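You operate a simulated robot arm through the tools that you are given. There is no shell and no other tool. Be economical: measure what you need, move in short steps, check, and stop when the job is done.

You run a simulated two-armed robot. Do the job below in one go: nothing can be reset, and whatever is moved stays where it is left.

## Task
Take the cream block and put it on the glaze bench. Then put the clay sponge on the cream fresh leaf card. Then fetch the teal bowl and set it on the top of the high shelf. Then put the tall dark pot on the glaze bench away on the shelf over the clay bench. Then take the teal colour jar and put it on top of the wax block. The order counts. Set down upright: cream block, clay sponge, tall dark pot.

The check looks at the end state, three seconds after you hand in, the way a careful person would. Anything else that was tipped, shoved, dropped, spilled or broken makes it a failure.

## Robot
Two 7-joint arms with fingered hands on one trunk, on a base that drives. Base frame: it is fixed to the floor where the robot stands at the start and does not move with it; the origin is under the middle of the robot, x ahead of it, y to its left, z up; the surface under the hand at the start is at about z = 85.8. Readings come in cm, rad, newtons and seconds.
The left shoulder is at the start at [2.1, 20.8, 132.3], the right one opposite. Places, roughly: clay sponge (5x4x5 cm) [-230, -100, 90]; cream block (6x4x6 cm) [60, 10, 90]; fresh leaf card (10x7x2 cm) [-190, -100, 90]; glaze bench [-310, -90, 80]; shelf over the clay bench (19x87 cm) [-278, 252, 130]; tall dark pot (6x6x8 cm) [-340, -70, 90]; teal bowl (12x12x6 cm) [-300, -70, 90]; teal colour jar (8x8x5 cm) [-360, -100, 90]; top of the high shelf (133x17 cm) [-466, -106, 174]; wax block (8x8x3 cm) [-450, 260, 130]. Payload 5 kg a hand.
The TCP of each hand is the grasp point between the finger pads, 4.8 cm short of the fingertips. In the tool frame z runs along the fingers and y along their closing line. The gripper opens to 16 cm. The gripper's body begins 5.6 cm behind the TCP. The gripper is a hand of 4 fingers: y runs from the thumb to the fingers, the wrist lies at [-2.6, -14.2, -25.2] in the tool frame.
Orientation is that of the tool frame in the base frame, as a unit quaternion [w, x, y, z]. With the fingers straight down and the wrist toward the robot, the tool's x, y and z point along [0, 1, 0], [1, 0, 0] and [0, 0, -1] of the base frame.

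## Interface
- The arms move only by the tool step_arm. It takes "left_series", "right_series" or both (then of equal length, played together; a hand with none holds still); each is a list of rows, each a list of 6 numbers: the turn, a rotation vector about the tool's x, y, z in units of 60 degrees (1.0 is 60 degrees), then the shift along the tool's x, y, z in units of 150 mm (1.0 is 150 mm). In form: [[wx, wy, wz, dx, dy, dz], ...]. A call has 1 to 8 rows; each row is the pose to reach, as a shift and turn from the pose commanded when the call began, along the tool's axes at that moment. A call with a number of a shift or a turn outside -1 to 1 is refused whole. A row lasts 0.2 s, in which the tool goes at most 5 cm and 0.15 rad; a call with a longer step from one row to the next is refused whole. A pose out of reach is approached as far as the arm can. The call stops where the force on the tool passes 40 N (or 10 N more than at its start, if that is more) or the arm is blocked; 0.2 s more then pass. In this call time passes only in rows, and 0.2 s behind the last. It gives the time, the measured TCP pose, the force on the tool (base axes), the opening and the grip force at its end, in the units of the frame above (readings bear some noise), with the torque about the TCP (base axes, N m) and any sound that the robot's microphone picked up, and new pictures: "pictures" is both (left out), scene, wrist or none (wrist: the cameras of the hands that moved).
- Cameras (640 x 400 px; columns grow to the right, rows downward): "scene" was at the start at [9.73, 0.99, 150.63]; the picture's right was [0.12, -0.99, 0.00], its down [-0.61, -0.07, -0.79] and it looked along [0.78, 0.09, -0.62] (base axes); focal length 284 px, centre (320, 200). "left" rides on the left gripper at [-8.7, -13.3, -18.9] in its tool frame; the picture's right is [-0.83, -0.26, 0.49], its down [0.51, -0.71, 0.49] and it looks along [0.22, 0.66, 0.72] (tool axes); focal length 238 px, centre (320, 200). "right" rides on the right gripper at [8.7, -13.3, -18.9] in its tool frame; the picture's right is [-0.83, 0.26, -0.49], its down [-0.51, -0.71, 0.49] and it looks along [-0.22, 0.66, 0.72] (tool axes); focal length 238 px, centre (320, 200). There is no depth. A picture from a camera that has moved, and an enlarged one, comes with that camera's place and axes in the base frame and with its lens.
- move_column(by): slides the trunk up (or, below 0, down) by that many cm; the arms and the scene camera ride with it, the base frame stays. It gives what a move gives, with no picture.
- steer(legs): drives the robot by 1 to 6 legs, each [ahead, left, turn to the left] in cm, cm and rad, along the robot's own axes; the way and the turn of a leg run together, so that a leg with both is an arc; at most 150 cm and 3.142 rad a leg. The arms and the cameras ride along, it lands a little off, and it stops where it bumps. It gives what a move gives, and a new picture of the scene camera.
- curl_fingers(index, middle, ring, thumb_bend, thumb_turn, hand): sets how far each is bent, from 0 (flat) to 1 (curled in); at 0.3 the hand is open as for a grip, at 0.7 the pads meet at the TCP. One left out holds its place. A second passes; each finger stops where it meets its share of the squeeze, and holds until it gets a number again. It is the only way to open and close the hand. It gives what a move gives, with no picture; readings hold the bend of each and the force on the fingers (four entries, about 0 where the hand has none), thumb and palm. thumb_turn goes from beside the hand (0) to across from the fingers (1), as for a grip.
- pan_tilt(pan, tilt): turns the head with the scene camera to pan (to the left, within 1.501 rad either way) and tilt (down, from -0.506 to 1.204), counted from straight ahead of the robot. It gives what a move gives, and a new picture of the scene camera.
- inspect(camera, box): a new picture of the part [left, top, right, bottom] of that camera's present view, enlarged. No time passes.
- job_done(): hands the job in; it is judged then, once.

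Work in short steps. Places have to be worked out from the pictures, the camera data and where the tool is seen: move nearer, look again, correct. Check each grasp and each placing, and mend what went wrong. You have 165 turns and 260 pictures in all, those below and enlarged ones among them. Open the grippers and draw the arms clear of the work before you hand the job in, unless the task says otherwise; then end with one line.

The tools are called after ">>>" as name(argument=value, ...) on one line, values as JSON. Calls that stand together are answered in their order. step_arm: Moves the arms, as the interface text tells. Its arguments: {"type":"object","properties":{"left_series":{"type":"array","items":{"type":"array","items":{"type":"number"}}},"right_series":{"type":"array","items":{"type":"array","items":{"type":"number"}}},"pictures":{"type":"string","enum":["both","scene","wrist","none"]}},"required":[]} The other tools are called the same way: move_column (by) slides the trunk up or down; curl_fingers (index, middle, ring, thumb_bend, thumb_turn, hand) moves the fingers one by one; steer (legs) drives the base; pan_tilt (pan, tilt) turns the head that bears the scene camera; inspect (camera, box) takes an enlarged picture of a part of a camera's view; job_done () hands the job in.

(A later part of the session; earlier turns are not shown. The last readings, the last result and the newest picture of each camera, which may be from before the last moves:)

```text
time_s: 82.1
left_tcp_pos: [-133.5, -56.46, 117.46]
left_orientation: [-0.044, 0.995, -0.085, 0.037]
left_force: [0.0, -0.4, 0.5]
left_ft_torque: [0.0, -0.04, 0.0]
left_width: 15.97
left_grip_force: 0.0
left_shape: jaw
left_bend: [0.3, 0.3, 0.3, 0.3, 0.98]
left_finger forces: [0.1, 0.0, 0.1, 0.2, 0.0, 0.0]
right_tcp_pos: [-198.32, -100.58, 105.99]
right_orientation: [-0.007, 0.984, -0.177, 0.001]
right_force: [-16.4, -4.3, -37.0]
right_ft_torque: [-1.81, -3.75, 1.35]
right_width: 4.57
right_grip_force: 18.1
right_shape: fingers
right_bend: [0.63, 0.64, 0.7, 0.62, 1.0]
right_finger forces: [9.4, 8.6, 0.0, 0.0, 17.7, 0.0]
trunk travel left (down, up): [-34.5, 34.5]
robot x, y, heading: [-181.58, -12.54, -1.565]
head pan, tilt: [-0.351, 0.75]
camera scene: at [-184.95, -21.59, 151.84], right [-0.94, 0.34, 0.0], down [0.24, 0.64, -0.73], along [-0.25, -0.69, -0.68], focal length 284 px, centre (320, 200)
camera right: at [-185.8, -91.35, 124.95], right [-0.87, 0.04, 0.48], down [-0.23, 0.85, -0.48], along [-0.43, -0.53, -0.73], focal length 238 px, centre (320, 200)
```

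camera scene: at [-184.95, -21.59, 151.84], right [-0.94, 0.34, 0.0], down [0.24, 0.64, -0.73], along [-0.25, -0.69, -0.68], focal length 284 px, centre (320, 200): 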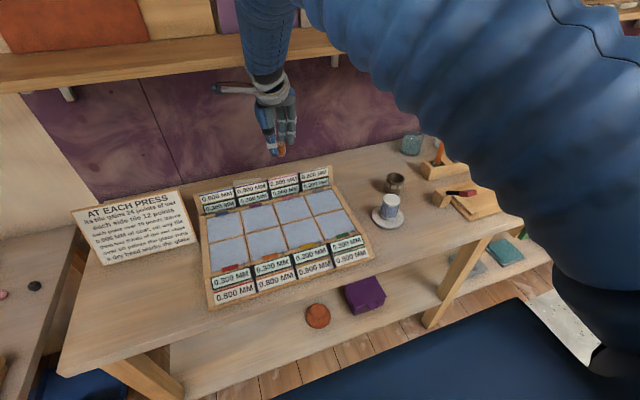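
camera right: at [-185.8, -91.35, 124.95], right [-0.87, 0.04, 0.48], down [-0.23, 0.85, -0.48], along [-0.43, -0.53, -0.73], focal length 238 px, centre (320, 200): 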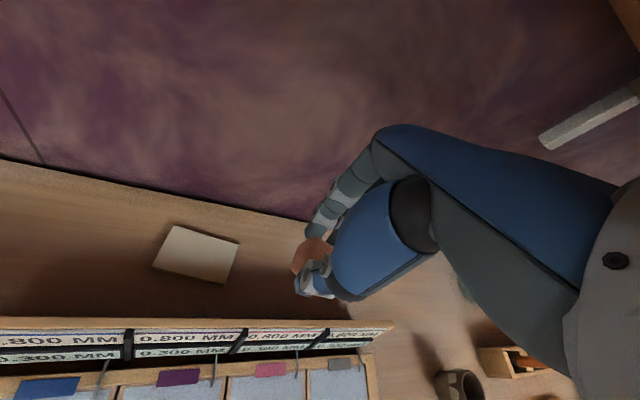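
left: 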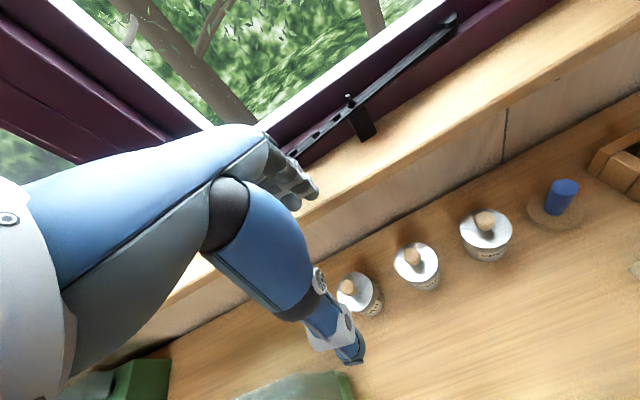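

The forearm touched the shelf edge above. Lower the hand 4 cm here (panel is 3 cm clear of the thumb) to relieve it.

>>> step_arm(right_series=[[0, 0, 0, 0, 0, 0.13], [0, 0, 0, 0, 0, 0.27]], pictures="both")

```text
time_s: 82.7
left_tcp_pos: [-132.76, -56.49, 117.28]
left_orientation: [-0.044, 0.995, -0.082, 0.036]
left_force: [-1.3, -1.8, 0.1]
left_ft_torque: [0.08, -0.09, 0.02]
left_width: 15.97
left_grip_force: 0.1
left_shape: jaw
left_bend: [0.3, 0.3, 0.3, 0.3, 0.98]
left_finger forces: [0.0, 0.0, 0.0, 0.1, 0.0, 0.1]
right_tcp_pos: [-197.04, -101.32, 102.76]
right_orientation: [0.001, 0.985, -0.17, 0.001]
right_force: [-2.7, -0.9, 1.0]
right_ft_torque: [0.09, -0.23, 0.06]
right_width: 4.6
right_grip_force: 17.8
right_shape: fingers
right_bend: [0.63, 0.64, 0.7, 0.62, 1.0]
right_finger forces: [9.3, 8.5, 0.1, 0.0, 17.8, 0.0]
trunk travel left (down, up): [-34.5, 34.5]
robot x, y, heading: [-181.72, -12.76, -1.566]
head pan, tilt: [-0.351, 0.75]
camera scene: at [-184.41, -21.84, 151.91], right [-0.94, 0.34, 0.0], down [0.23, 0.64, -0.73], along [-0.24, -0.69, -0.68], focal length 284 px, centre (320, 200)
camera right: at [-184.58, -91.73, 121.58], right [-0.87, 0.04, 0.48], down [-0.24, 0.84, -0.49], along [-0.42, -0.55, -0.72], focal length 238 px, centre (320, 200)
```

scene: 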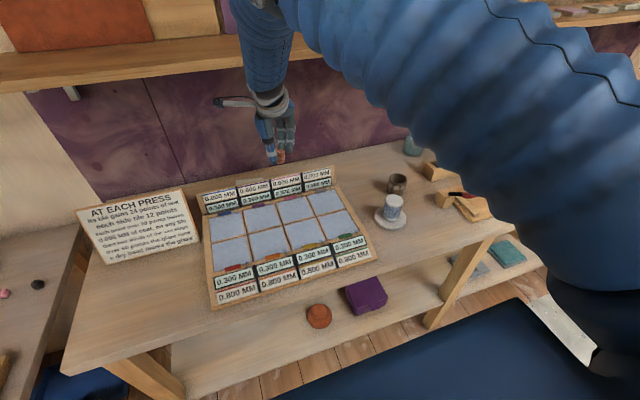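
right: 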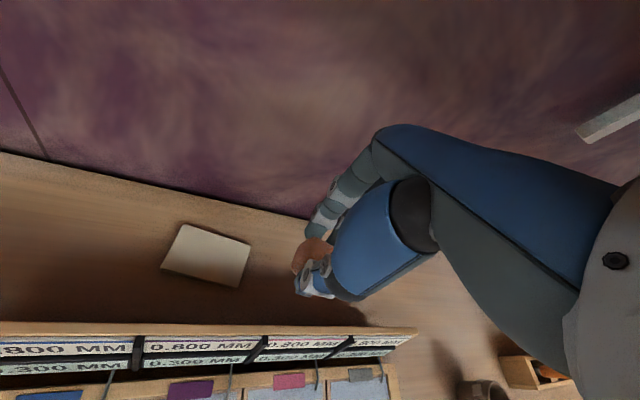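

Force gone. Use the trunk to go down 4 cm (keeps the forearm off the shelf), then shift over the card with a −7° turn.

>>> move_column(by=-4)

>>> step_arm(right_series=[[0, 0, -0.04, 0.22, -0.04, 0], [0, 0, -0.08, 0.44, -0.08, 0], [0, 0, -0.117, 0.66, -0.12, 0]], pictures="both")

```text
time_s: 83.5
left_tcp_pos: [-132.64, -56.15, 113.22]
left_orientation: [-0.044, 0.995, -0.083, 0.036]
left_force: [-0.5, 1.0, 0.5]
left_ft_torque: [0.01, 0.01, 0.0]
left_width: 16.01
left_grip_force: 0.1
left_shape: jaw
left_bend: [0.3, 0.3, 0.3, 0.3, 0.98]
left_finger forces: [0.0, 0.0, 0.1, 0.0, 0.1, 0.0]
right_tcp_pos: [-197.04, -101.13, 98.61]
right_orientation: [0.0, 0.985, -0.171, -0.001]
right_force: [0.8, -0.6, 0.2]
right_ft_torque: [0.04, 0.01, -0.02]
right_width: 4.62
right_grip_force: 17.3
right_shape: fingers
right_bend: [0.63, 0.64, 0.7, 0.62, 1.0]
right_finger forces: [9.2, 8.6, 0.1, 0.1, 17.7, 0.0]
trunk travel left (down, up): [-30.5, 38.5]
robot x, y, heading: [-181.81, -13.02, -1.562]
head pan, tilt: [-0.351, 0.75]
```

```text
time_s: 84.3
left_tcp_pos: [-132.68, -56.35, 113.15]
left_orientation: [-0.045, 0.995, -0.083, 0.036]
left_force: [0.2, 0.2, -0.7]
left_ft_torque: [0.04, 0.06, 0.0]
left_width: 15.99
left_grip_force: 0.1
left_shape: jaw
left_bend: [0.3, 0.3, 0.3, 0.3, 0.98]
left_finger forces: [0.0, 0.1, 0.1, 0.0, 0.0, 0.0]
right_tcp_pos: [-186.88, -102.82, 98.52]
right_orientation: [0.0, 0.994, -0.11, 0.0]
right_force: [-0.6, -0.2, -0.6]
right_ft_torque: [0.04, -0.03, 0.01]
right_width: 4.61
right_grip_force: 18.2
right_shape: fingers
right_bend: [0.63, 0.64, 0.7, 0.62, 1.0]
right_finger forces: [9.3, 8.6, 0.0, 0.0, 17.8, 0.0]
trunk travel left (down, up): [-30.5, 38.5]
robot x, y, heading: [-181.64, -12.76, -1.567]
head pan, tilt: [-0.351, 0.75]
camera scene: at [-184.15, -21.68, 147.91], right [-0.94, 0.34, 0.0], down [0.23, 0.64, -0.73], along [-0.25, -0.69, -0.68], focal length 284 px, centre (320, 200)
camera right: at [-175.66, -91.77, 117.32], right [-0.87, -0.07, 0.49], down [-0.34, 0.8, -0.49], along [-0.36, -0.59, -0.72], focal length 238 px, centre (320, 200)
```

scene: 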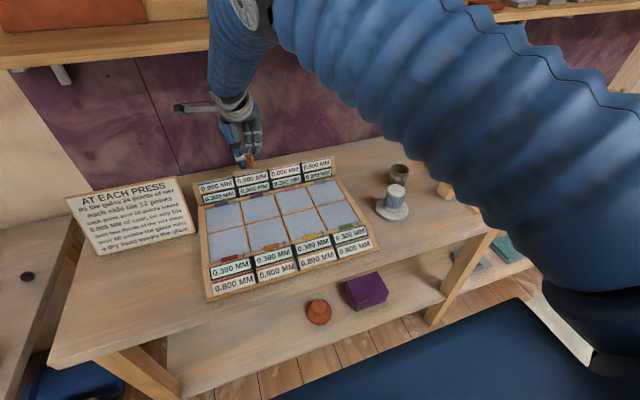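
right: 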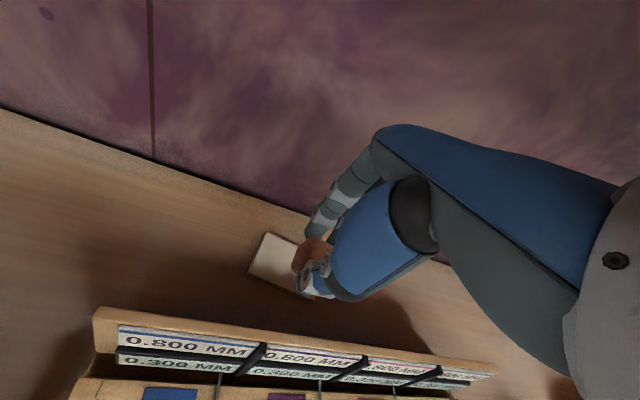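

Over the card. Lower the trunk 4 cm, then creep to contact.

>>> move_column(by=-3.8)

>>> step_arm(right_series=[[0, 0, 0, 0, 0, 0.02], [0, 0, 0, 0, 0, 0.035], [0, 0, 0, 0, 0, 0.05]], pictures="wrist")

```text
time_s: 85.1
left_tcp_pos: [-132.67, -56.23, 109.58]
left_orientation: [-0.045, 0.995, -0.082, 0.036]
left_force: [0.4, 0.5, -0.1]
left_ft_torque: [-0.05, 0.01, 0.02]
left_width: 15.98
left_grip_force: 0.2
left_shape: jaw
left_bend: [0.3, 0.3, 0.3, 0.3, 0.98]
left_finger forces: [0.0, 0.0, 0.0, 0.0, 0.0, 0.0]
right_tcp_pos: [-186.92, -102.67, 94.69]
right_orientation: [0.0, 0.994, -0.111, -0.001]
right_force: [-0.1, 0.8, -0.4]
right_ft_torque: [-0.01, 0.0, 0.0]
right_width: 4.62
right_grip_force: 17.5
right_shape: fingers
right_bend: [0.63, 0.64, 0.7, 0.62, 1.0]
right_finger forces: [9.3, 8.5, 0.0, 0.0, 17.8, 0.0]
trunk travel left (down, up): [-26.7, 42.3]
robot x, y, heading: [-181.76, -13.12, -1.564]
head pan, tilt: [-0.351, 0.75]
```

```text
time_s: 85.9
left_tcp_pos: [-132.71, -56.27, 109.39]
left_orientation: [-0.045, 0.995, -0.082, 0.034]
left_force: [-0.4, 0.2, -0.4]
left_ft_torque: [0.01, -0.02, -0.01]
left_width: 16.0
left_grip_force: 0.2
left_shape: jaw
left_bend: [0.3, 0.3, 0.3, 0.3, 0.98]
left_finger forces: [0.0, 0.0, 0.0, 0.1, 0.0, 0.0]
right_tcp_pos: [-186.96, -102.77, 93.88]
right_orientation: [-0.001, 0.994, -0.111, 0.0]
right_force: [-0.1, -0.9, -1.2]
right_ft_torque: [-0.01, 0.01, -0.02]
right_width: 4.58
right_grip_force: 17.8
right_shape: fingers
right_bend: [0.63, 0.64, 0.7, 0.62, 1.0]
right_finger forces: [9.3, 8.6, 0.0, 0.0, 17.8, 0.0]
trunk travel left (down, up): [-26.7, 42.3]
robot x, y, heading: [-181.33, -12.64, -1.563]
head pan, tilt: [-0.351, 0.75]
camera right: at [-175.68, -91.73, 112.71], right [-0.87, -0.07, 0.49], down [-0.34, 0.8, -0.49], along [-0.36, -0.59, -0.72], focal length 238 px, centre (320, 200)
```

right: 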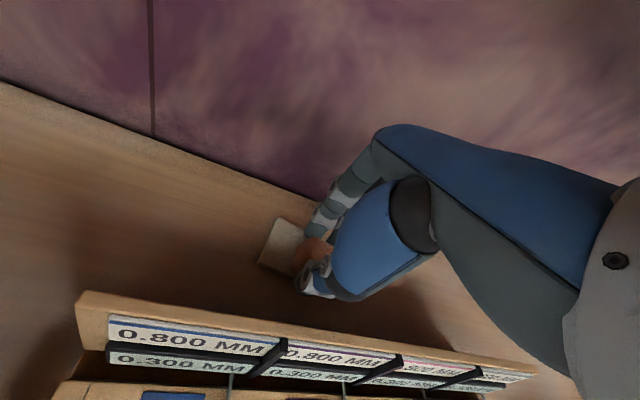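

No contact yet; creep further in 2 mm steps.

>>> step_arm(right_series=[[0, 0, 0, 0, 0, 0.015], [0, 0, 0, 0, 0, 0.03], [0, 0, 0, 0, 0, 0.045]], pictures="none")

```text
time_s: 86.7
left_tcp_pos: [-132.51, -56.25, 109.52]
left_orientation: [-0.045, 0.995, -0.082, 0.034]
left_force: [0.7, -0.8, 0.4]
left_ft_torque: [-0.03, 0.02, 0.0]
left_width: 16.0
left_grip_force: 0.0
left_shape: jaw
left_bend: [0.3, 0.3, 0.3, 0.3, 0.98]
left_finger forces: [0.0, 0.0, 0.1, 0.0, 0.0, 0.0]
right_tcp_pos: [-187.07, -102.79, 93.18]
right_orientation: [0.001, 0.994, -0.11, 0.0]
right_force: [1.1, 1.0, 1.3]
right_ft_torque: [0.06, 0.02, -0.06]
right_width: 4.58
right_grip_force: 17.8
right_shape: fingers
right_bend: [0.63, 0.64, 0.7, 0.62, 1.0]
right_finger forces: [9.0, 8.7, 0.1, 0.0, 18.4, 0.0]
trunk travel left (down, up): [-26.7, 42.3]
robot x, y, heading: [-181.3, -12.74, -1.563]
head pan, tilt: [-0.351, 0.75]
```

Perhaps just touching (1.3 N). A little more to confirm.

>>> step_arm(right_series=[[0, 0, 0, 0, 0, 0.012], [0, 0, 0, 0, 0, 0.024]], pictures="none")

```text
time_s: 87.3
left_tcp_pos: [-132.65, -56.21, 109.53]
left_orientation: [-0.044, 0.995, -0.082, 0.034]
left_force: [-0.1, 0.2, 0.0]
left_ft_torque: [-0.03, -0.02, 0.02]
left_width: 15.98
left_grip_force: 0.1
left_shape: jaw
left_bend: [0.3, 0.3, 0.3, 0.3, 0.98]
left_finger forces: [0.0, 0.0, 0.0, 0.0, 0.0, 0.1]
right_tcp_pos: [-186.95, -102.74, 93.2]
right_orientation: [0.002, 0.994, -0.111, 0.001]
right_force: [1.9, 0.8, 13.5]
right_ft_torque: [0.23, 0.07, -0.03]
right_width: 4.6
right_grip_force: 19.8
right_shape: fingers
right_bend: [0.63, 0.64, 0.7, 0.62, 1.0]
right_finger forces: [9.0, 9.7, 0.1, 0.1, 19.9, 0.1]
trunk travel left (down, up): [-26.7, 42.3]
robot x, y, heading: [-181.8, -12.84, -1.562]
head pan, tilt: [-0.351, 0.75]
```

Firm contact at 13.5 N. Ease up 2 mm, open a bit, and lift with the trunk.

>>> step_arm(right_series=[[0, 0, 0, 0, 0, -0.017]], pictures="none")

>>> curl_fingers(hand="right", index=0.52, middle=0.52, ring=0.52, thumb_bend=0.52)

>>> move_column(by=7.5)

>>> inspect(camera="right", box=[0, 0, 640, 400])

```text
time_s: 87.7
left_tcp_pos: [-132.64, -56.21, 109.47]
left_orientation: [-0.044, 0.995, -0.083, 0.036]
left_force: [-0.7, 0.1, -0.4]
left_ft_torque: [0.0, -0.05, 0.0]
left_width: 15.97
left_grip_force: 0.0
left_shape: jaw
left_bend: [0.3, 0.3, 0.3, 0.3, 0.98]
left_finger forces: [0.0, 0.1, 0.0, 0.0, 0.0, 0.0]
right_tcp_pos: [-186.99, -102.65, 93.16]
right_orientation: [0.0, 0.994, -0.111, 0.0]
right_force: [2.2, -2.5, 6.3]
right_ft_torque: [-0.03, 0.16, 0.02]
right_width: 4.6
right_grip_force: 19.5
right_shape: fingers
right_bend: [0.63, 0.64, 0.7, 0.62, 1.0]
right_finger forces: [9.4, 10.9, 0.1, 0.0, 18.1, 0.1]
trunk travel left (down, up): [-26.7, 42.3]
robot x, y, heading: [-181.6, -12.71, -1.56]
head pan, tilt: [-0.351, 0.75]
```

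```text
time_s: 88.7
left_tcp_pos: [-132.8, -56.24, 109.38]
left_orientation: [-0.044, 0.995, -0.082, 0.036]
left_force: [-0.7, -0.7, 0.7]
left_ft_torque: [-0.05, -0.05, 0.01]
left_width: 16.0
left_grip_force: 0.1
left_shape: jaw
left_bend: [0.3, 0.3, 0.3, 0.3, 0.98]
left_finger forces: [0.1, 0.0, 0.0, 0.0, 0.0, 0.1]
right_tcp_pos: [-186.95, -102.75, 93.12]
right_orientation: [0.0, 0.994, -0.11, -0.001]
right_force: [-0.6, -0.2, 0.0]
right_ft_torque: [0.01, -0.01, -0.02]
right_width: 8.24
right_grip_force: 0.1
right_shape: fingers
right_bend: [0.52, 0.52, 0.52, 0.52, 1.0]
right_finger forces: [0.0, 0.0, 0.1, 0.0, 0.0, 0.1]
trunk travel left (down, up): [-26.7, 42.3]
robot x, y, heading: [-181.15, -12.85, -1.564]
head pan, tilt: [-0.351, 0.75]
```

```text
time_s: 89.8
left_tcp_pos: [-132.68, -56.21, 116.91]
left_orientation: [-0.044, 0.995, -0.082, 0.035]
left_force: [0.3, 0.0, -1.9]
left_ft_torque: [0.01, 0.0, -0.03]
left_width: 15.99
left_grip_force: 0.0
left_shape: jaw
left_bend: [0.3, 0.3, 0.3, 0.3, 0.98]
left_finger forces: [0.0, 0.0, 0.1, 0.0, 0.1, 0.0]
right_tcp_pos: [-186.95, -102.78, 100.48]
right_orientation: [-0.001, 0.994, -0.111, 0.0]
right_force: [0.2, -0.3, -0.2]
right_ft_torque: [0.04, 0.01, 0.02]
right_width: 8.24
right_grip_force: 0.0
right_shape: fingers
right_bend: [0.52, 0.52, 0.52, 0.52, 1.0]
right_finger forces: [0.0, 0.0, 0.0, 0.0, 0.0, 0.1]
trunk travel left (down, up): [-34.2, 34.8]
robot x, y, heading: [-181.13, -12.51, -1.562]
head pan, tilt: [-0.351, 0.75]
```

```text
1.00 times, centred on (320, 200) of right (not enlarged: the box is as wide or as high as the picture)
camera zoom: at [-175.8, -91.73, 119.36], right [-0.87, -0.07, 0.49], down [-0.34, 0.8, -0.49], along [-0.36, -0.59, -0.72], focal length 238 px, centre (320, 200)
```

zoom: 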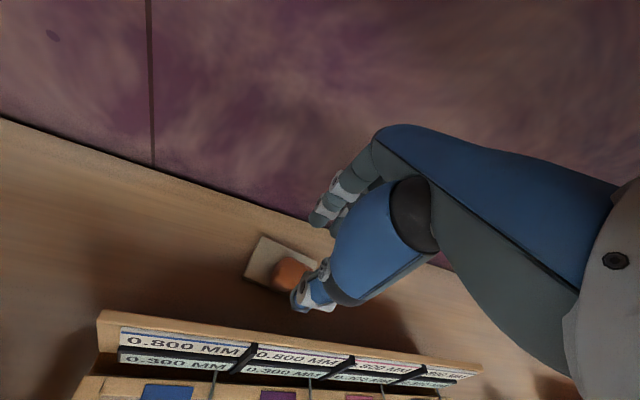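

Sponge sits on the card. Withdraw: small rise and back toward the robot, over the panel.

>>> step_arm(right_series=[[0, 0, 0, 0, -0.03, -0.17], [0, 0, 0, 0, -0.25, -0.3], [0, 0, 0, 0, -0.5, -0.45], [0, 0, 0, 0, -0.8, -0.5]], pictures="both")

>>> inspect(camera="right", box=[150, 180, 350, 305])

```text
time_s: 90.8
left_tcp_pos: [-132.71, -56.07, 117.04]
left_orientation: [-0.044, 0.995, -0.082, 0.035]
left_force: [0.4, 0.8, 0.0]
left_ft_torque: [-0.11, 0.05, 0.01]
left_width: 15.99
left_grip_force: 0.0
left_shape: jaw
left_bend: [0.3, 0.3, 0.3, 0.3, 0.98]
left_finger forces: [0.1, 0.1, 0.0, 0.0, 0.0, 0.0]
right_tcp_pos: [-184.44, -90.79, 108.3]
right_orientation: [0.0, 0.994, -0.11, 0.0]
right_force: [-1.3, 0.7, 0.4]
right_ft_torque: [-0.05, 0.03, 0.0]
right_width: 8.31
right_grip_force: 0.0
right_shape: fingers
right_bend: [0.52, 0.52, 0.52, 0.52, 1.0]
right_finger forces: [0.0, 0.0, 0.1, 0.1, 0.0, 0.0]
trunk travel left (down, up): [-34.2, 34.8]
robot x, y, heading: [-181.66, -12.58, -1.566]
head pan, tilt: [-0.351, 0.75]
camera scene: at [-184.18, -21.45, 151.63], right [-0.94, 0.34, 0.0], down [0.23, 0.64, -0.73], along [-0.25, -0.69, -0.68], focal length 284 px, centre (320, 200)
camera right: at [-173.16, -79.7, 127.13], right [-0.87, -0.07, 0.49], down [-0.34, 0.8, -0.49], along [-0.36, -0.59, -0.72], focal length 238 px, centre (320, 200)
```

scene: 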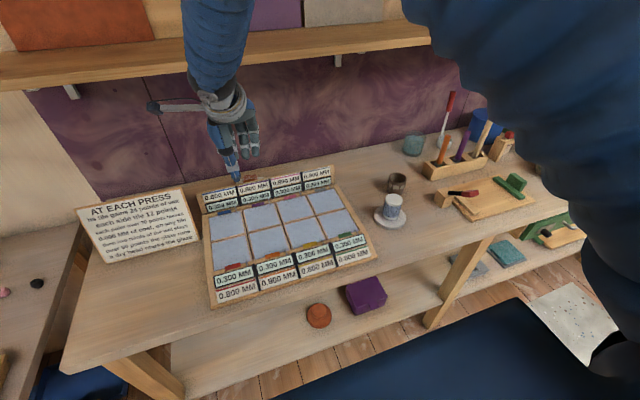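
right: 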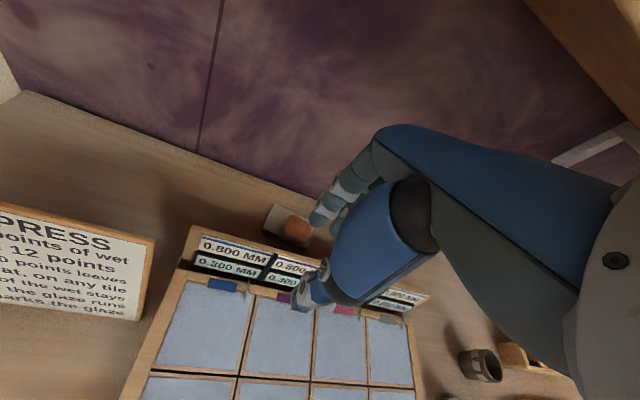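

```text
3.20 times, centred on (250, 242) of right
camera zoom: at [-173.16, -79.7, 127.13], right [-0.87, -0.07, 0.49], down [-0.34, 0.8, -0.49], along [-0.36, -0.59, -0.72], focal length 763 px, centre (544, 64)
```

zoom: 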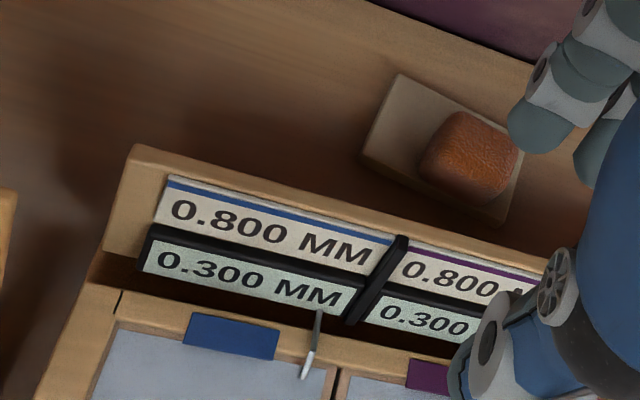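

Sponge is on the card, upright. Next the teal bowl: back off 25, strafe right 95, look.

>>> steer(legs=[[-28, 0, 0], [0, -96, 0], [12, 0, 0]])

>>> pan_tilt(pan=-0.25, tilt=0.75)

>>> curl_fingers(hand="right", index=0.28, middle=0.28, ring=0.28, thumb_bend=0.28)

>>> inspect(camera="right", box=[0, 0, 640, 400])

```text
time_s: 98.3
left_tcp_pos: [-227.86, -40.12, 116.9]
left_orientation: [-0.044, 0.996, -0.076, 0.035]
left_force: [0.0, -0.4, -0.5]
left_ft_torque: [0.07, 0.03, -0.01]
left_width: 16.0
left_grip_force: 0.0
left_shape: jaw
left_bend: [0.3, 0.3, 0.3, 0.3, 0.98]
left_finger forces: [0.0, 0.0, 0.1, 0.1, 0.1, 0.1]
right_tcp_pos: [-279.13, -75.56, 108.07]
right_orientation: [-0.001, 0.995, -0.104, 0.0]
right_force: [-0.7, -0.6, -0.5]
right_ft_torque: [0.0, 0.01, 0.0]
right_width: 8.31
right_grip_force: 0.1
right_shape: fingers
right_bend: [0.52, 0.52, 0.52, 0.52, 1.0]
right_finger forces: [0.0, 0.0, 0.0, 0.0, 0.0, 0.1]
trunk travel left (down, up): [-34.2, 34.8]
robot x, y, heading: [-277.24, 2.63, -1.548]
head pan, tilt: [-0.351, 0.75]
camera scene: at [-279.85, -6.23, 151.61], right [-0.95, 0.32, 0.0], down [0.22, 0.65, -0.73], along [-0.24, -0.69, -0.68], focal length 284 px, centre (320, 200)
```

scene: 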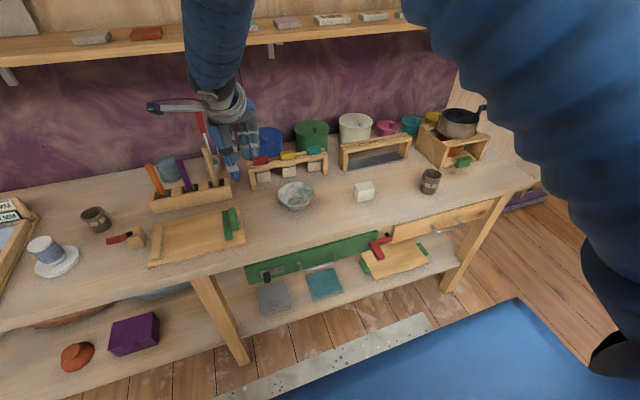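

```text
time_s: 98.9
left_tcp_pos: [-227.82, -40.21, 116.96]
left_orientation: [-0.045, 0.995, -0.077, 0.035]
left_force: [-0.4, 0.2, -0.5]
left_ft_torque: [0.05, 0.01, -0.01]
left_width: 16.0
left_grip_force: 0.0
left_shape: jaw
left_bend: [0.3, 0.3, 0.3, 0.3, 0.98]
left_finger forces: [0.0, 0.0, 0.0, 0.0, 0.0, 0.1]
right_tcp_pos: [-279.16, -75.53, 108.03]
right_orientation: [0.0, 0.995, -0.104, 0.0]
right_force: [0.4, 0.4, 0.2]
right_ft_torque: [0.02, 0.03, -0.02]
right_width: 8.3
right_grip_force: 0.0
right_shape: fingers
right_bend: [0.52, 0.52, 0.52, 0.52, 1.0]
right_finger forces: [0.0, 0.1, 0.0, 0.0, 0.0, 0.0]
trunk travel left (down, up): [-34.2, 34.8]
robot x, y, heading: [-277.59, 2.47, -1.549]
head pan, tilt: [-0.25, 0.75]
camera scene: at [-279.05, -6.46, 151.6], right [-0.97, 0.23, 0.0], down [0.16, 0.66, -0.73], along [-0.17, -0.71, -0.68], focal length 284 px, centre (320, 200)
```

scene: 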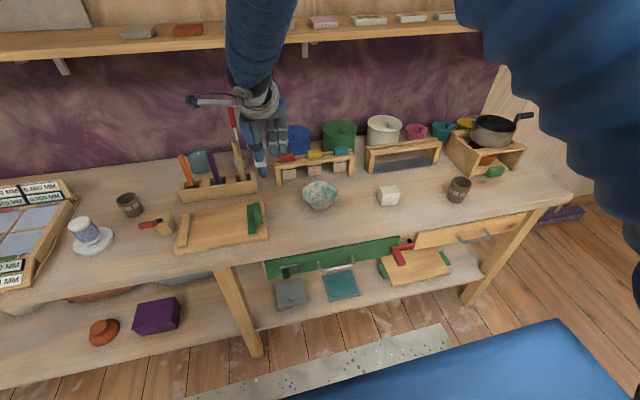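

```text
time_s: 99.9
left_tcp_pos: [-227.81, -40.09, 117.07]
left_orientation: [-0.045, 0.995, -0.077, 0.035]
left_force: [0.6, -1.0, 0.5]
left_ft_torque: [0.0, 0.01, -0.01]
left_width: 16.0
left_grip_force: 0.1
left_shape: jaw
left_bend: [0.3, 0.3, 0.3, 0.3, 0.98]
left_finger forces: [0.0, 0.1, 0.0, 0.1, 0.0, 0.0]
right_tcp_pos: [-279.07, -75.39, 108.1]
right_orientation: [-0.001, 0.995, -0.104, 0.0]
right_force: [-0.3, 0.0, -0.4]
right_ft_torque: [-0.02, 0.0, 0.02]
right_width: 17.75
right_grip_force: 0.1
right_shape: fingers
right_bend: [0.28, 0.28, 0.28, 0.28, 0.97]
right_finger forces: [0.0, 0.0, 0.0, 0.1, 0.1, 0.0]
trunk travel left (down, up): [-34.2, 34.8]
robot x, y, heading: [-277.43, 3.03, -1.55]
head pan, tilt: [-0.25, 0.75]
```

```text
1.00 times, centred on (320, 200) of right (not enlarged: the box is as wide or as high as the picture)
camera zoom: at [-268.05, -64.26, 126.97], right [-0.87, -0.08, 0.49], down [-0.35, 0.8, -0.49], along [-0.35, -0.6, -0.72], focal length 238 px, centre (320, 200)
```

zoom: 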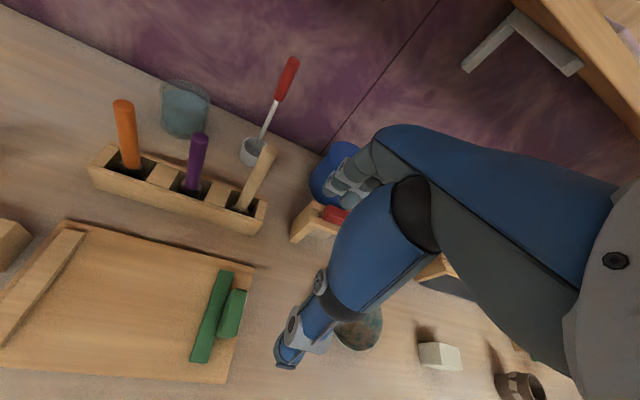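

>>> inspect(camera="scene", box=[260, 140, 420, 240])

```text
4.00 times, centred on (340, 190) of scene
camera zoom: at [-279.05, -6.4, 151.61], right [-0.97, 0.23, 0.0], down [0.16, 0.66, -0.73], along [-0.17, -0.71, -0.68], focal length 1138 px, centre (240, 240)
```

zoom: 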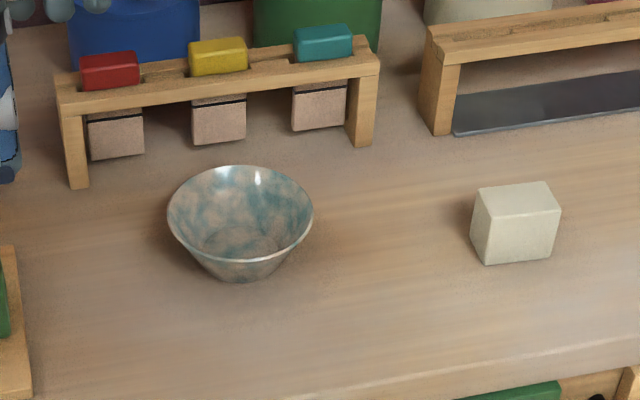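

Bowl centre ≈ (-295,-73), rim z≈91. Move over it, turning the hand 30° more so the fingers miss the rack behind.

>>> curl_fingers(hand="right", index=0.32, middle=0.32, ring=0.32, thumb_bend=0.32)

>>> step_arm(right_series=[[0, 0, 0.125, -0.25, 0.015, 0], [0, 0, 0.25, -0.5, 0.03, 0], [0, 0, 0.375, -0.75, 0.045, 0], [0, 0, 0.5, -0.98, 0.06, 0]], pictures="both")

```text
time_s: 100.9
left_tcp_pos: [-227.83, -40.05, 117.04]
left_orientation: [-0.044, 0.996, -0.076, 0.034]
left_force: [-0.2, 0.5, 0.3]
left_ft_torque: [0.0, -0.02, 0.01]
left_width: 16.02
left_grip_force: 0.1
left_shape: jaw
left_bend: [0.3, 0.3, 0.3, 0.3, 0.98]
left_finger forces: [0.0, 0.1, 0.1, 0.0, 0.1, 0.0]
right_tcp_pos: [-279.08, -75.45, 108.12]
right_orientation: [0.0, 0.995, -0.104, 0.0]
right_force: [0.2, 0.0, 0.0]
right_ft_torque: [-0.01, -0.02, -0.01]
right_width: 16.31
right_grip_force: 0.0
right_shape: fingers
right_bend: [0.32, 0.32, 0.32, 0.32, 0.98]
right_finger forces: [0.0, 0.0, 0.0, 0.1, 0.1, 0.1]
trunk travel left (down, up): [-34.2, 34.8]
robot x, y, heading: [-277.11, 2.83, -1.555]
head pan, tilt: [-0.25, 0.75]
```

```text
time_s: 101.9
left_tcp_pos: [-227.99, -40.0, 116.96]
left_orientation: [-0.045, 0.995, -0.076, 0.036]
left_force: [-0.6, 0.1, -0.1]
left_ft_torque: [-0.03, -0.02, 0.0]
left_width: 15.97
left_grip_force: 0.0
left_shape: jaw
left_bend: [0.3, 0.3, 0.3, 0.3, 0.98]
left_finger forces: [0.0, 0.0, 0.0, 0.0, 0.0, 0.0]
right_tcp_pos: [-293.8, -73.22, 108.06]
right_orientation: [-0.001, 0.934, -0.359, 0.001]
right_force: [0.3, -0.5, 0.0]
right_ft_torque: [-0.01, -0.03, 0.02]
right_width: 16.3
right_grip_force: 0.1
right_shape: fingers
right_bend: [0.32, 0.32, 0.32, 0.32, 0.98]
right_finger forces: [0.0, 0.0, 0.0, 0.0, 0.0, 0.0]
trunk travel left (down, up): [-34.2, 34.8]
robot x, y, heading: [-277.41, 2.75, -1.549]
head pan, tilt: [-0.25, 0.75]
camera scene: at [-279.13, -6.4, 151.61], right [-0.97, 0.23, 0.0], down [0.16, 0.66, -0.73], along [-0.17, -0.71, -0.68], focal length 284 px, centre (320, 200)
camera right: at [-278.58, -69.19, 126.88], right [-0.79, 0.37, 0.49], down [0.1, 0.87, -0.49], along [-0.6, -0.34, -0.72], focal length 238 px, centre (320, 200)
```

scene: 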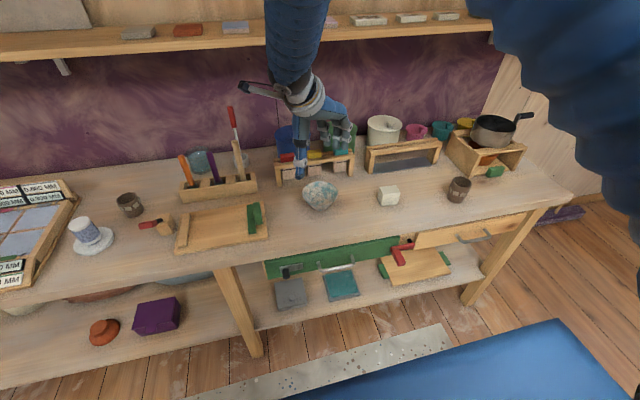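
right: 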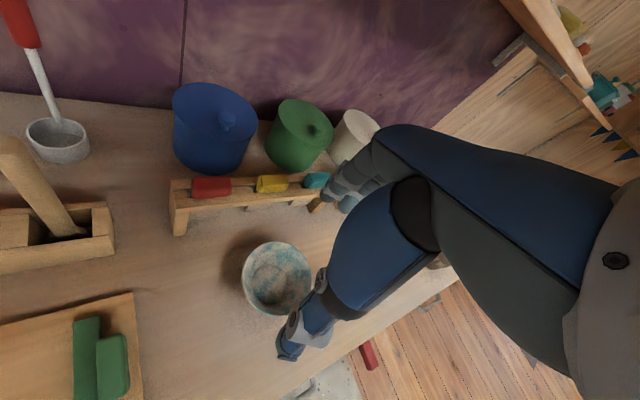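

Centre refined (-294.6,-73.3). Descend in two stages.

>>> step_arm(right_series=[[0, 0, 0, -0.035, 0.04, 0.28], [0, 0, 0, -0.035, 0.04, 0.55], [0, 0, 0, -0.035, 0.04, 0.7]], pictures="both")

>>> inspect(camera="scene", box=[260, 140, 420, 240])

```text
time_s: 102.7
left_tcp_pos: [-227.81, -40.05, 116.82]
left_orientation: [-0.044, 0.996, -0.076, 0.034]
left_force: [0.1, -0.4, 0.4]
left_ft_torque: [0.03, -0.03, -0.01]
left_width: 16.01
left_grip_force: 0.1
left_shape: jaw
left_bend: [0.3, 0.3, 0.3, 0.3, 0.98]
left_finger forces: [0.0, 0.1, 0.0, 0.0, 0.1, 0.0]
right_tcp_pos: [-294.39, -73.54, 97.49]
right_orientation: [-0.001, 0.934, -0.358, 0.0]
right_force: [-0.1, -1.3, -0.2]
right_ft_torque: [0.1, 0.0, 0.02]
right_width: 16.27
right_grip_force: 0.0
right_shape: fingers
right_bend: [0.32, 0.32, 0.32, 0.32, 0.98]
right_finger forces: [0.0, 0.0, 0.0, 0.0, 0.0, 0.0]
trunk travel left (down, up): [-34.2, 34.8]
robot x, y, heading: [-277.27, 2.89, -1.548]
head pan, tilt: [-0.25, 0.75]
camera scene: at [-279.07, -6.45, 151.6], right [-0.97, 0.23, 0.0], down [0.16, 0.66, -0.73], along [-0.17, -0.71, -0.68], focal length 284 px, centre (320, 200)
camera right: at [-279.14, -69.38, 116.37], right [-0.79, 0.37, 0.49], down [0.1, 0.87, -0.49], along [-0.6, -0.34, -0.72], focal length 238 px, centre (320, 200)
```

scene: 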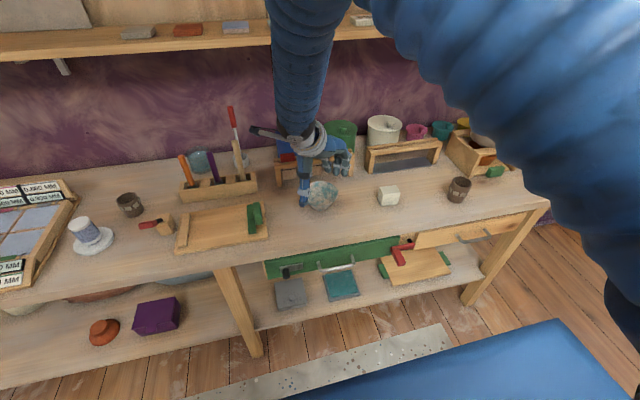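
right: 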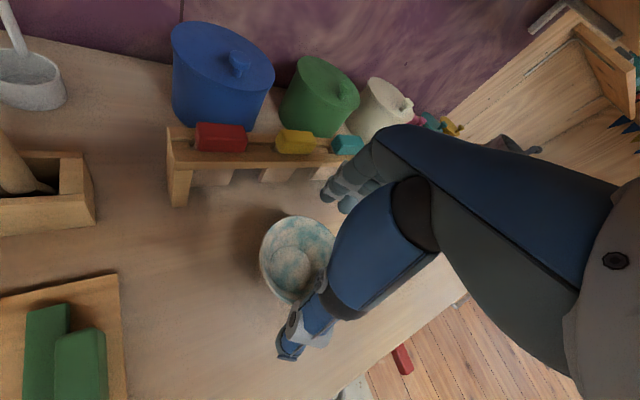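

```text
4.00 times, centred on (340, 190) of scene
camera zoom: at [-279.07, -6.45, 151.6], right [-0.97, 0.23, 0.0], down [0.16, 0.66, -0.73], along [-0.17, -0.71, -0.68], focal length 1138 px, centre (240, 240)
```

zoom: 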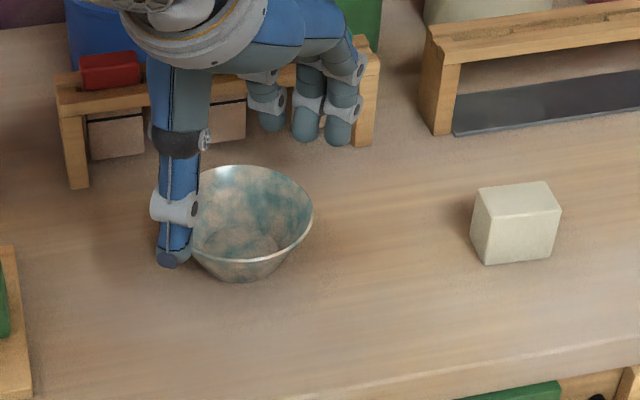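

Thumb and fingers straddle the bowl. Descend to z≈91.2 and close.

>>> step_arm(right_series=[[0, 0, 0, 0, 0, 0.22], [0, 0, 0, 0, 0, 0.35], [0, 0, 0, 0, 0, 0.42]], pictures="wrist")

>>> inspect(camera="scene", box=[260, 140, 420, 240])

```text
time_s: 103.5
left_tcp_pos: [-227.82, -40.03, 117.03]
left_orientation: [-0.044, 0.995, -0.077, 0.035]
left_force: [-0.1, -0.1, 0.1]
left_ft_torque: [0.01, 0.02, 0.05]
left_width: 15.99
left_grip_force: 0.1
left_shape: jaw
left_bend: [0.3, 0.3, 0.3, 0.3, 0.98]
left_finger forces: [0.0, 0.0, 0.0, 0.0, 0.0, 0.0]
right_tcp_pos: [-294.46, -73.43, 91.35]
right_orientation: [-0.001, 0.934, -0.358, 0.0]
right_force: [0.1, -0.4, 0.7]
right_ft_torque: [0.05, 0.03, 0.02]
right_width: 16.29
right_grip_force: 0.1
right_shape: fingers
right_bend: [0.32, 0.32, 0.32, 0.32, 0.98]
right_finger forces: [0.0, 0.0, 0.0, 0.1, 0.0, 0.1]
trunk travel left (down, up): [-34.2, 34.8]
robot x, y, heading: [-277.27, 2.93, -1.554]
head pan, tilt: [-0.25, 0.75]
camera right: at [-279.29, -69.45, 110.22], right [-0.79, 0.36, 0.49], down [0.1, 0.87, -0.49], along [-0.6, -0.34, -0.72], focal length 238 px, centre (320, 200)
```

right: 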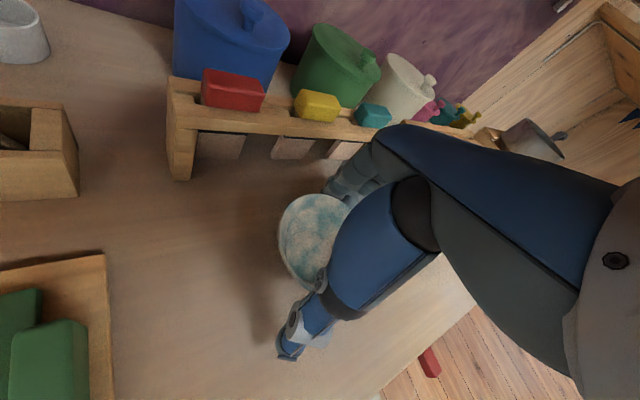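

```text
4.00 times, centred on (340, 190) of scene
camera zoom: at [-279.05, -6.45, 151.61], right [-0.97, 0.23, 0.0], down [0.15, 0.66, -0.73], along [-0.17, -0.71, -0.68], focal length 1138 px, centre (240, 240)
```

zoom: 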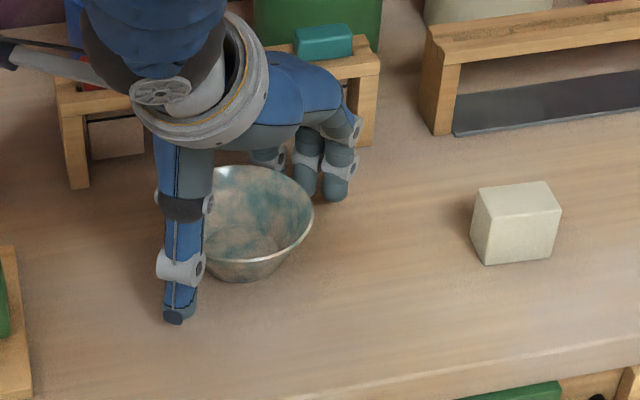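

Straddled well. Close.

>>> curl_fingers(hand="right", index=0.6, middle=0.6, ring=0.6, thumb_bend=0.6)

>>> inspect(camera="scene", box=[260, 140, 420, 240])

```text
time_s: 104.5
left_tcp_pos: [-227.74, -40.15, 116.92]
left_orientation: [-0.044, 0.996, -0.076, 0.034]
left_force: [-0.3, -0.3, 0.2]
left_ft_torque: [0.02, 0.01, 0.01]
left_width: 16.0
left_grip_force: 0.1
left_shape: jaw
left_bend: [0.3, 0.3, 0.3, 0.3, 0.98]
left_finger forces: [0.0, 0.0, 0.0, 0.1, 0.0, 0.0]
right_tcp_pos: [-294.49, -73.55, 91.37]
right_orientation: [0.0, 0.934, -0.358, 0.0]
right_force: [2.1, 0.6, -0.1]
right_ft_torque: [0.07, 0.03, -0.03]
right_width: 12.14
right_grip_force: 25.5
right_shape: fingers
right_bend: [0.35, 0.51, 0.59, 0.49, 1.0]
right_finger forces: [11.6, 8.8, 2.3, 0.1, 28.5, 0.0]
trunk travel left (down, up): [-34.2, 34.8]
robot x, y, heading: [-277.18, 2.56, -1.555]
head pan, tilt: [-0.25, 0.75]
```

```text
4.00 times, centred on (340, 190) of scene
camera zoom: at [-279.05, -6.4, 151.61], right [-0.97, 0.23, 0.0], down [0.16, 0.66, -0.73], along [-0.17, -0.71, -0.68], focal length 1138 px, centre (240, 240)
```

zoom: 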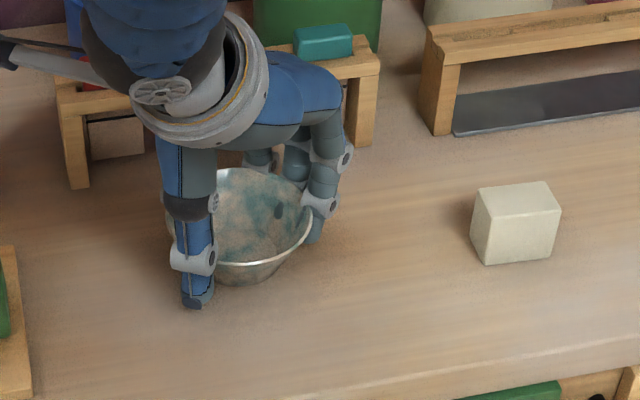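

Grip 25 N around the bowl. Lift slowly and check.

>>> step_arm(right_series=[[0, 0, 0, 0, 0, -0.07], [0, 0, 0, 0, 0, -0.2], [0, 0, 0, 0, 0, -0.4]], pictures="wrist")

>>> inspect(camera="scene", box=[260, 140, 420, 240])

```text
time_s: 105.3
left_tcp_pos: [-227.84, -40.03, 116.98]
left_orientation: [-0.044, 0.996, -0.075, 0.035]
left_force: [0.5, 0.2, 0.4]
left_ft_torque: [-0.08, 0.01, 0.03]
left_width: 16.0
left_grip_force: 0.1
left_shape: jaw
left_bend: [0.3, 0.3, 0.3, 0.3, 0.98]
left_finger forces: [0.0, 0.0, 0.0, 0.0, 0.0, 0.0]
right_tcp_pos: [-294.41, -73.34, 97.5]
right_orientation: [-0.001, 0.934, -0.358, 0.0]
right_force: [0.7, 1.7, -4.3]
right_ft_torque: [-0.18, 0.06, -0.02]
right_width: 12.15
right_grip_force: 26.0
right_shape: fingers
right_bend: [0.35, 0.51, 0.59, 0.5, 1.0]
right_finger forces: [11.6, 9.1, 2.9, 0.0, 27.9, 0.1]
trunk travel left (down, up): [-34.2, 34.8]
robot x, y, heading: [-277.18, 2.75, -1.551]
head pan, tilt: [-0.25, 0.75]
camera right: at [-279.38, -69.17, 116.36], right [-0.79, 0.36, 0.49], down [0.1, 0.87, -0.49], along [-0.6, -0.34, -0.72], focal length 238 px, centre (320, 200)
```

right: 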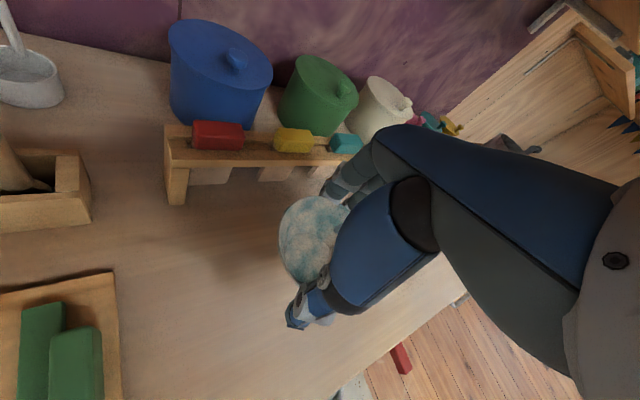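

```text
4.00 times, centred on (340, 190) of scene
camera zoom: at [-279.05, -6.3, 151.62], right [-0.97, 0.23, 0.0], down [0.15, 0.66, -0.73], along [-0.17, -0.71, -0.68], focal length 1138 px, centre (240, 240)
```

zoom: 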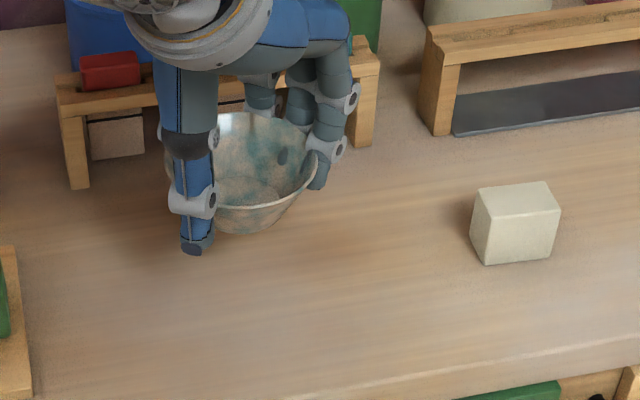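

Bowl is held level. Lift it higher, back off, raise the trunk, and strafe right toward the high shelf.

>>> step_arm(right_series=[[0, 0, 0, 0, 0, -0.25], [0, 0, 0, 0, 0, -0.5], [0, 0, 0, 0, 0, -0.75]], pictures="none")

>>> steer(legs=[[-35, 0, -0.02], [0, -100, 0]])

>>> pan_tilt(pan=-0.6, tilt=0.1)

```text
time_s: 106.1
left_tcp_pos: [-227.8, -39.95, 116.96]
left_orientation: [-0.044, 0.995, -0.076, 0.035]
left_force: [0.1, 0.7, 0.0]
left_ft_torque: [-0.1, 0.01, 0.01]
left_width: 15.99
left_grip_force: 0.0
left_shape: jaw
left_bend: [0.3, 0.3, 0.3, 0.3, 0.98]
left_finger forces: [0.0, 0.0, 0.0, 0.0, 0.0, 0.1]
right_tcp_pos: [-294.35, -73.04, 108.63]
right_orientation: [-0.001, 0.934, -0.358, 0.0]
right_force: [0.4, 2.7, -4.8]
right_ft_torque: [-0.19, 0.01, -0.01]
right_width: 12.15
right_grip_force: 26.2
right_shape: fingers
right_bend: [0.35, 0.51, 0.59, 0.5, 1.0]
right_finger forces: [11.8, 9.2, 2.8, 0.1, 27.8, 0.0]
trunk travel left (down, up): [-34.2, 34.8]
robot x, y, heading: [-277.2, 2.7, -1.553]
head pan, tilt: [-0.25, 0.75]
```

```text
time_s: 113.0
left_tcp_pos: [-324.3, -6.61, 117.02]
left_orientation: [-0.045, 0.995, -0.078, 0.035]
left_force: [-0.3, 1.3, 0.6]
left_ft_torque: [0.01, -0.04, -0.04]
left_width: 16.0
left_grip_force: 0.1
left_shape: jaw
left_bend: [0.3, 0.3, 0.3, 0.3, 0.98]
left_finger forces: [0.1, 0.0, 0.0, 0.0, 0.0, 0.0]
right_tcp_pos: [-390.92, -39.78, 108.49]
right_orientation: [-0.001, 0.934, -0.358, 0.0]
right_force: [-0.3, -0.6, -2.8]
right_ft_torque: [-0.01, 0.0, 0.0]
right_width: 12.14
right_grip_force: 25.1
right_shape: fingers
right_bend: [0.35, 0.51, 0.59, 0.5, 1.0]
right_finger forces: [11.8, 9.2, 2.8, 0.1, 27.5, 0.1]
trunk travel left (down, up): [-34.2, 34.8]
robot x, y, heading: [-373.38, 36.18, -1.553]
head pan, tilt: [-0.25, 0.75]
camera scene: at [-375.4, 27.14, 151.61], right [-0.97, 0.23, 0.0], down [0.16, 0.66, -0.73], along [-0.17, -0.71, -0.68], focal length 284 px, centre (320, 200)
```

scene: 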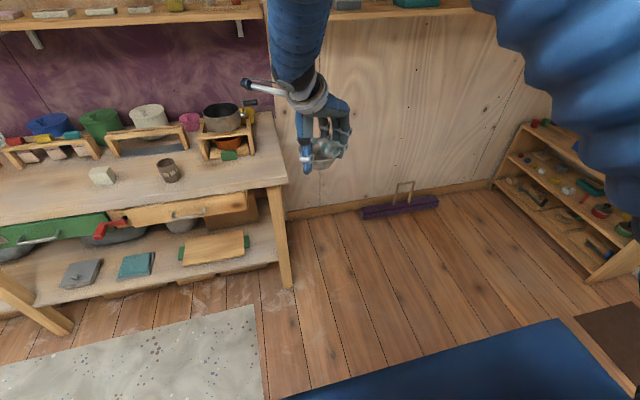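

```text
time_s: 114.0
left_tcp_pos: [-324.26, -6.66, 117.01]
left_orientation: [-0.044, 0.995, -0.076, 0.035]
left_force: [-0.4, 0.1, -0.5]
left_ft_torque: [-0.02, -0.01, -0.01]
left_width: 16.0
left_grip_force: 0.1
left_shape: jaw
left_bend: [0.3, 0.3, 0.3, 0.3, 0.98]
left_finger forces: [0.0, 0.0, 0.0, 0.1, 0.0, 0.0]
right_tcp_pos: [-390.73, -39.66, 108.53]
right_orientation: [-0.001, 0.934, -0.358, 0.0]
right_force: [0.3, -0.1, -3.2]
right_ft_torque: [0.03, 0.0, -0.01]
right_width: 12.17
right_grip_force: 25.9
right_shape: fingers
right_bend: [0.35, 0.51, 0.59, 0.5, 1.0]
right_finger forces: [11.8, 9.2, 2.7, 0.0, 27.5, 0.1]
trunk travel left (down, up): [-34.2, 34.8]
robot x, y, heading: [-373.75, 36.15, -1.549]
head pan, tilt: [-0.6, 0.099]
camera scene: at [-378.54, 27.52, 157.5], right [-0.84, 0.55, 0.0], down [0.06, 0.08, -0.99], along [-0.55, -0.83, -0.1], focal length 284 px, centre (320, 200)
```

scene: 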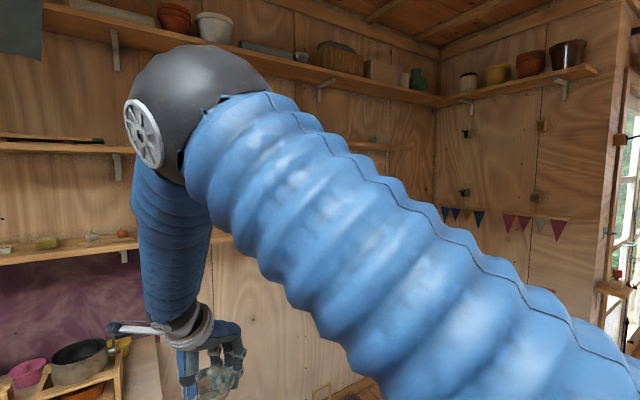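

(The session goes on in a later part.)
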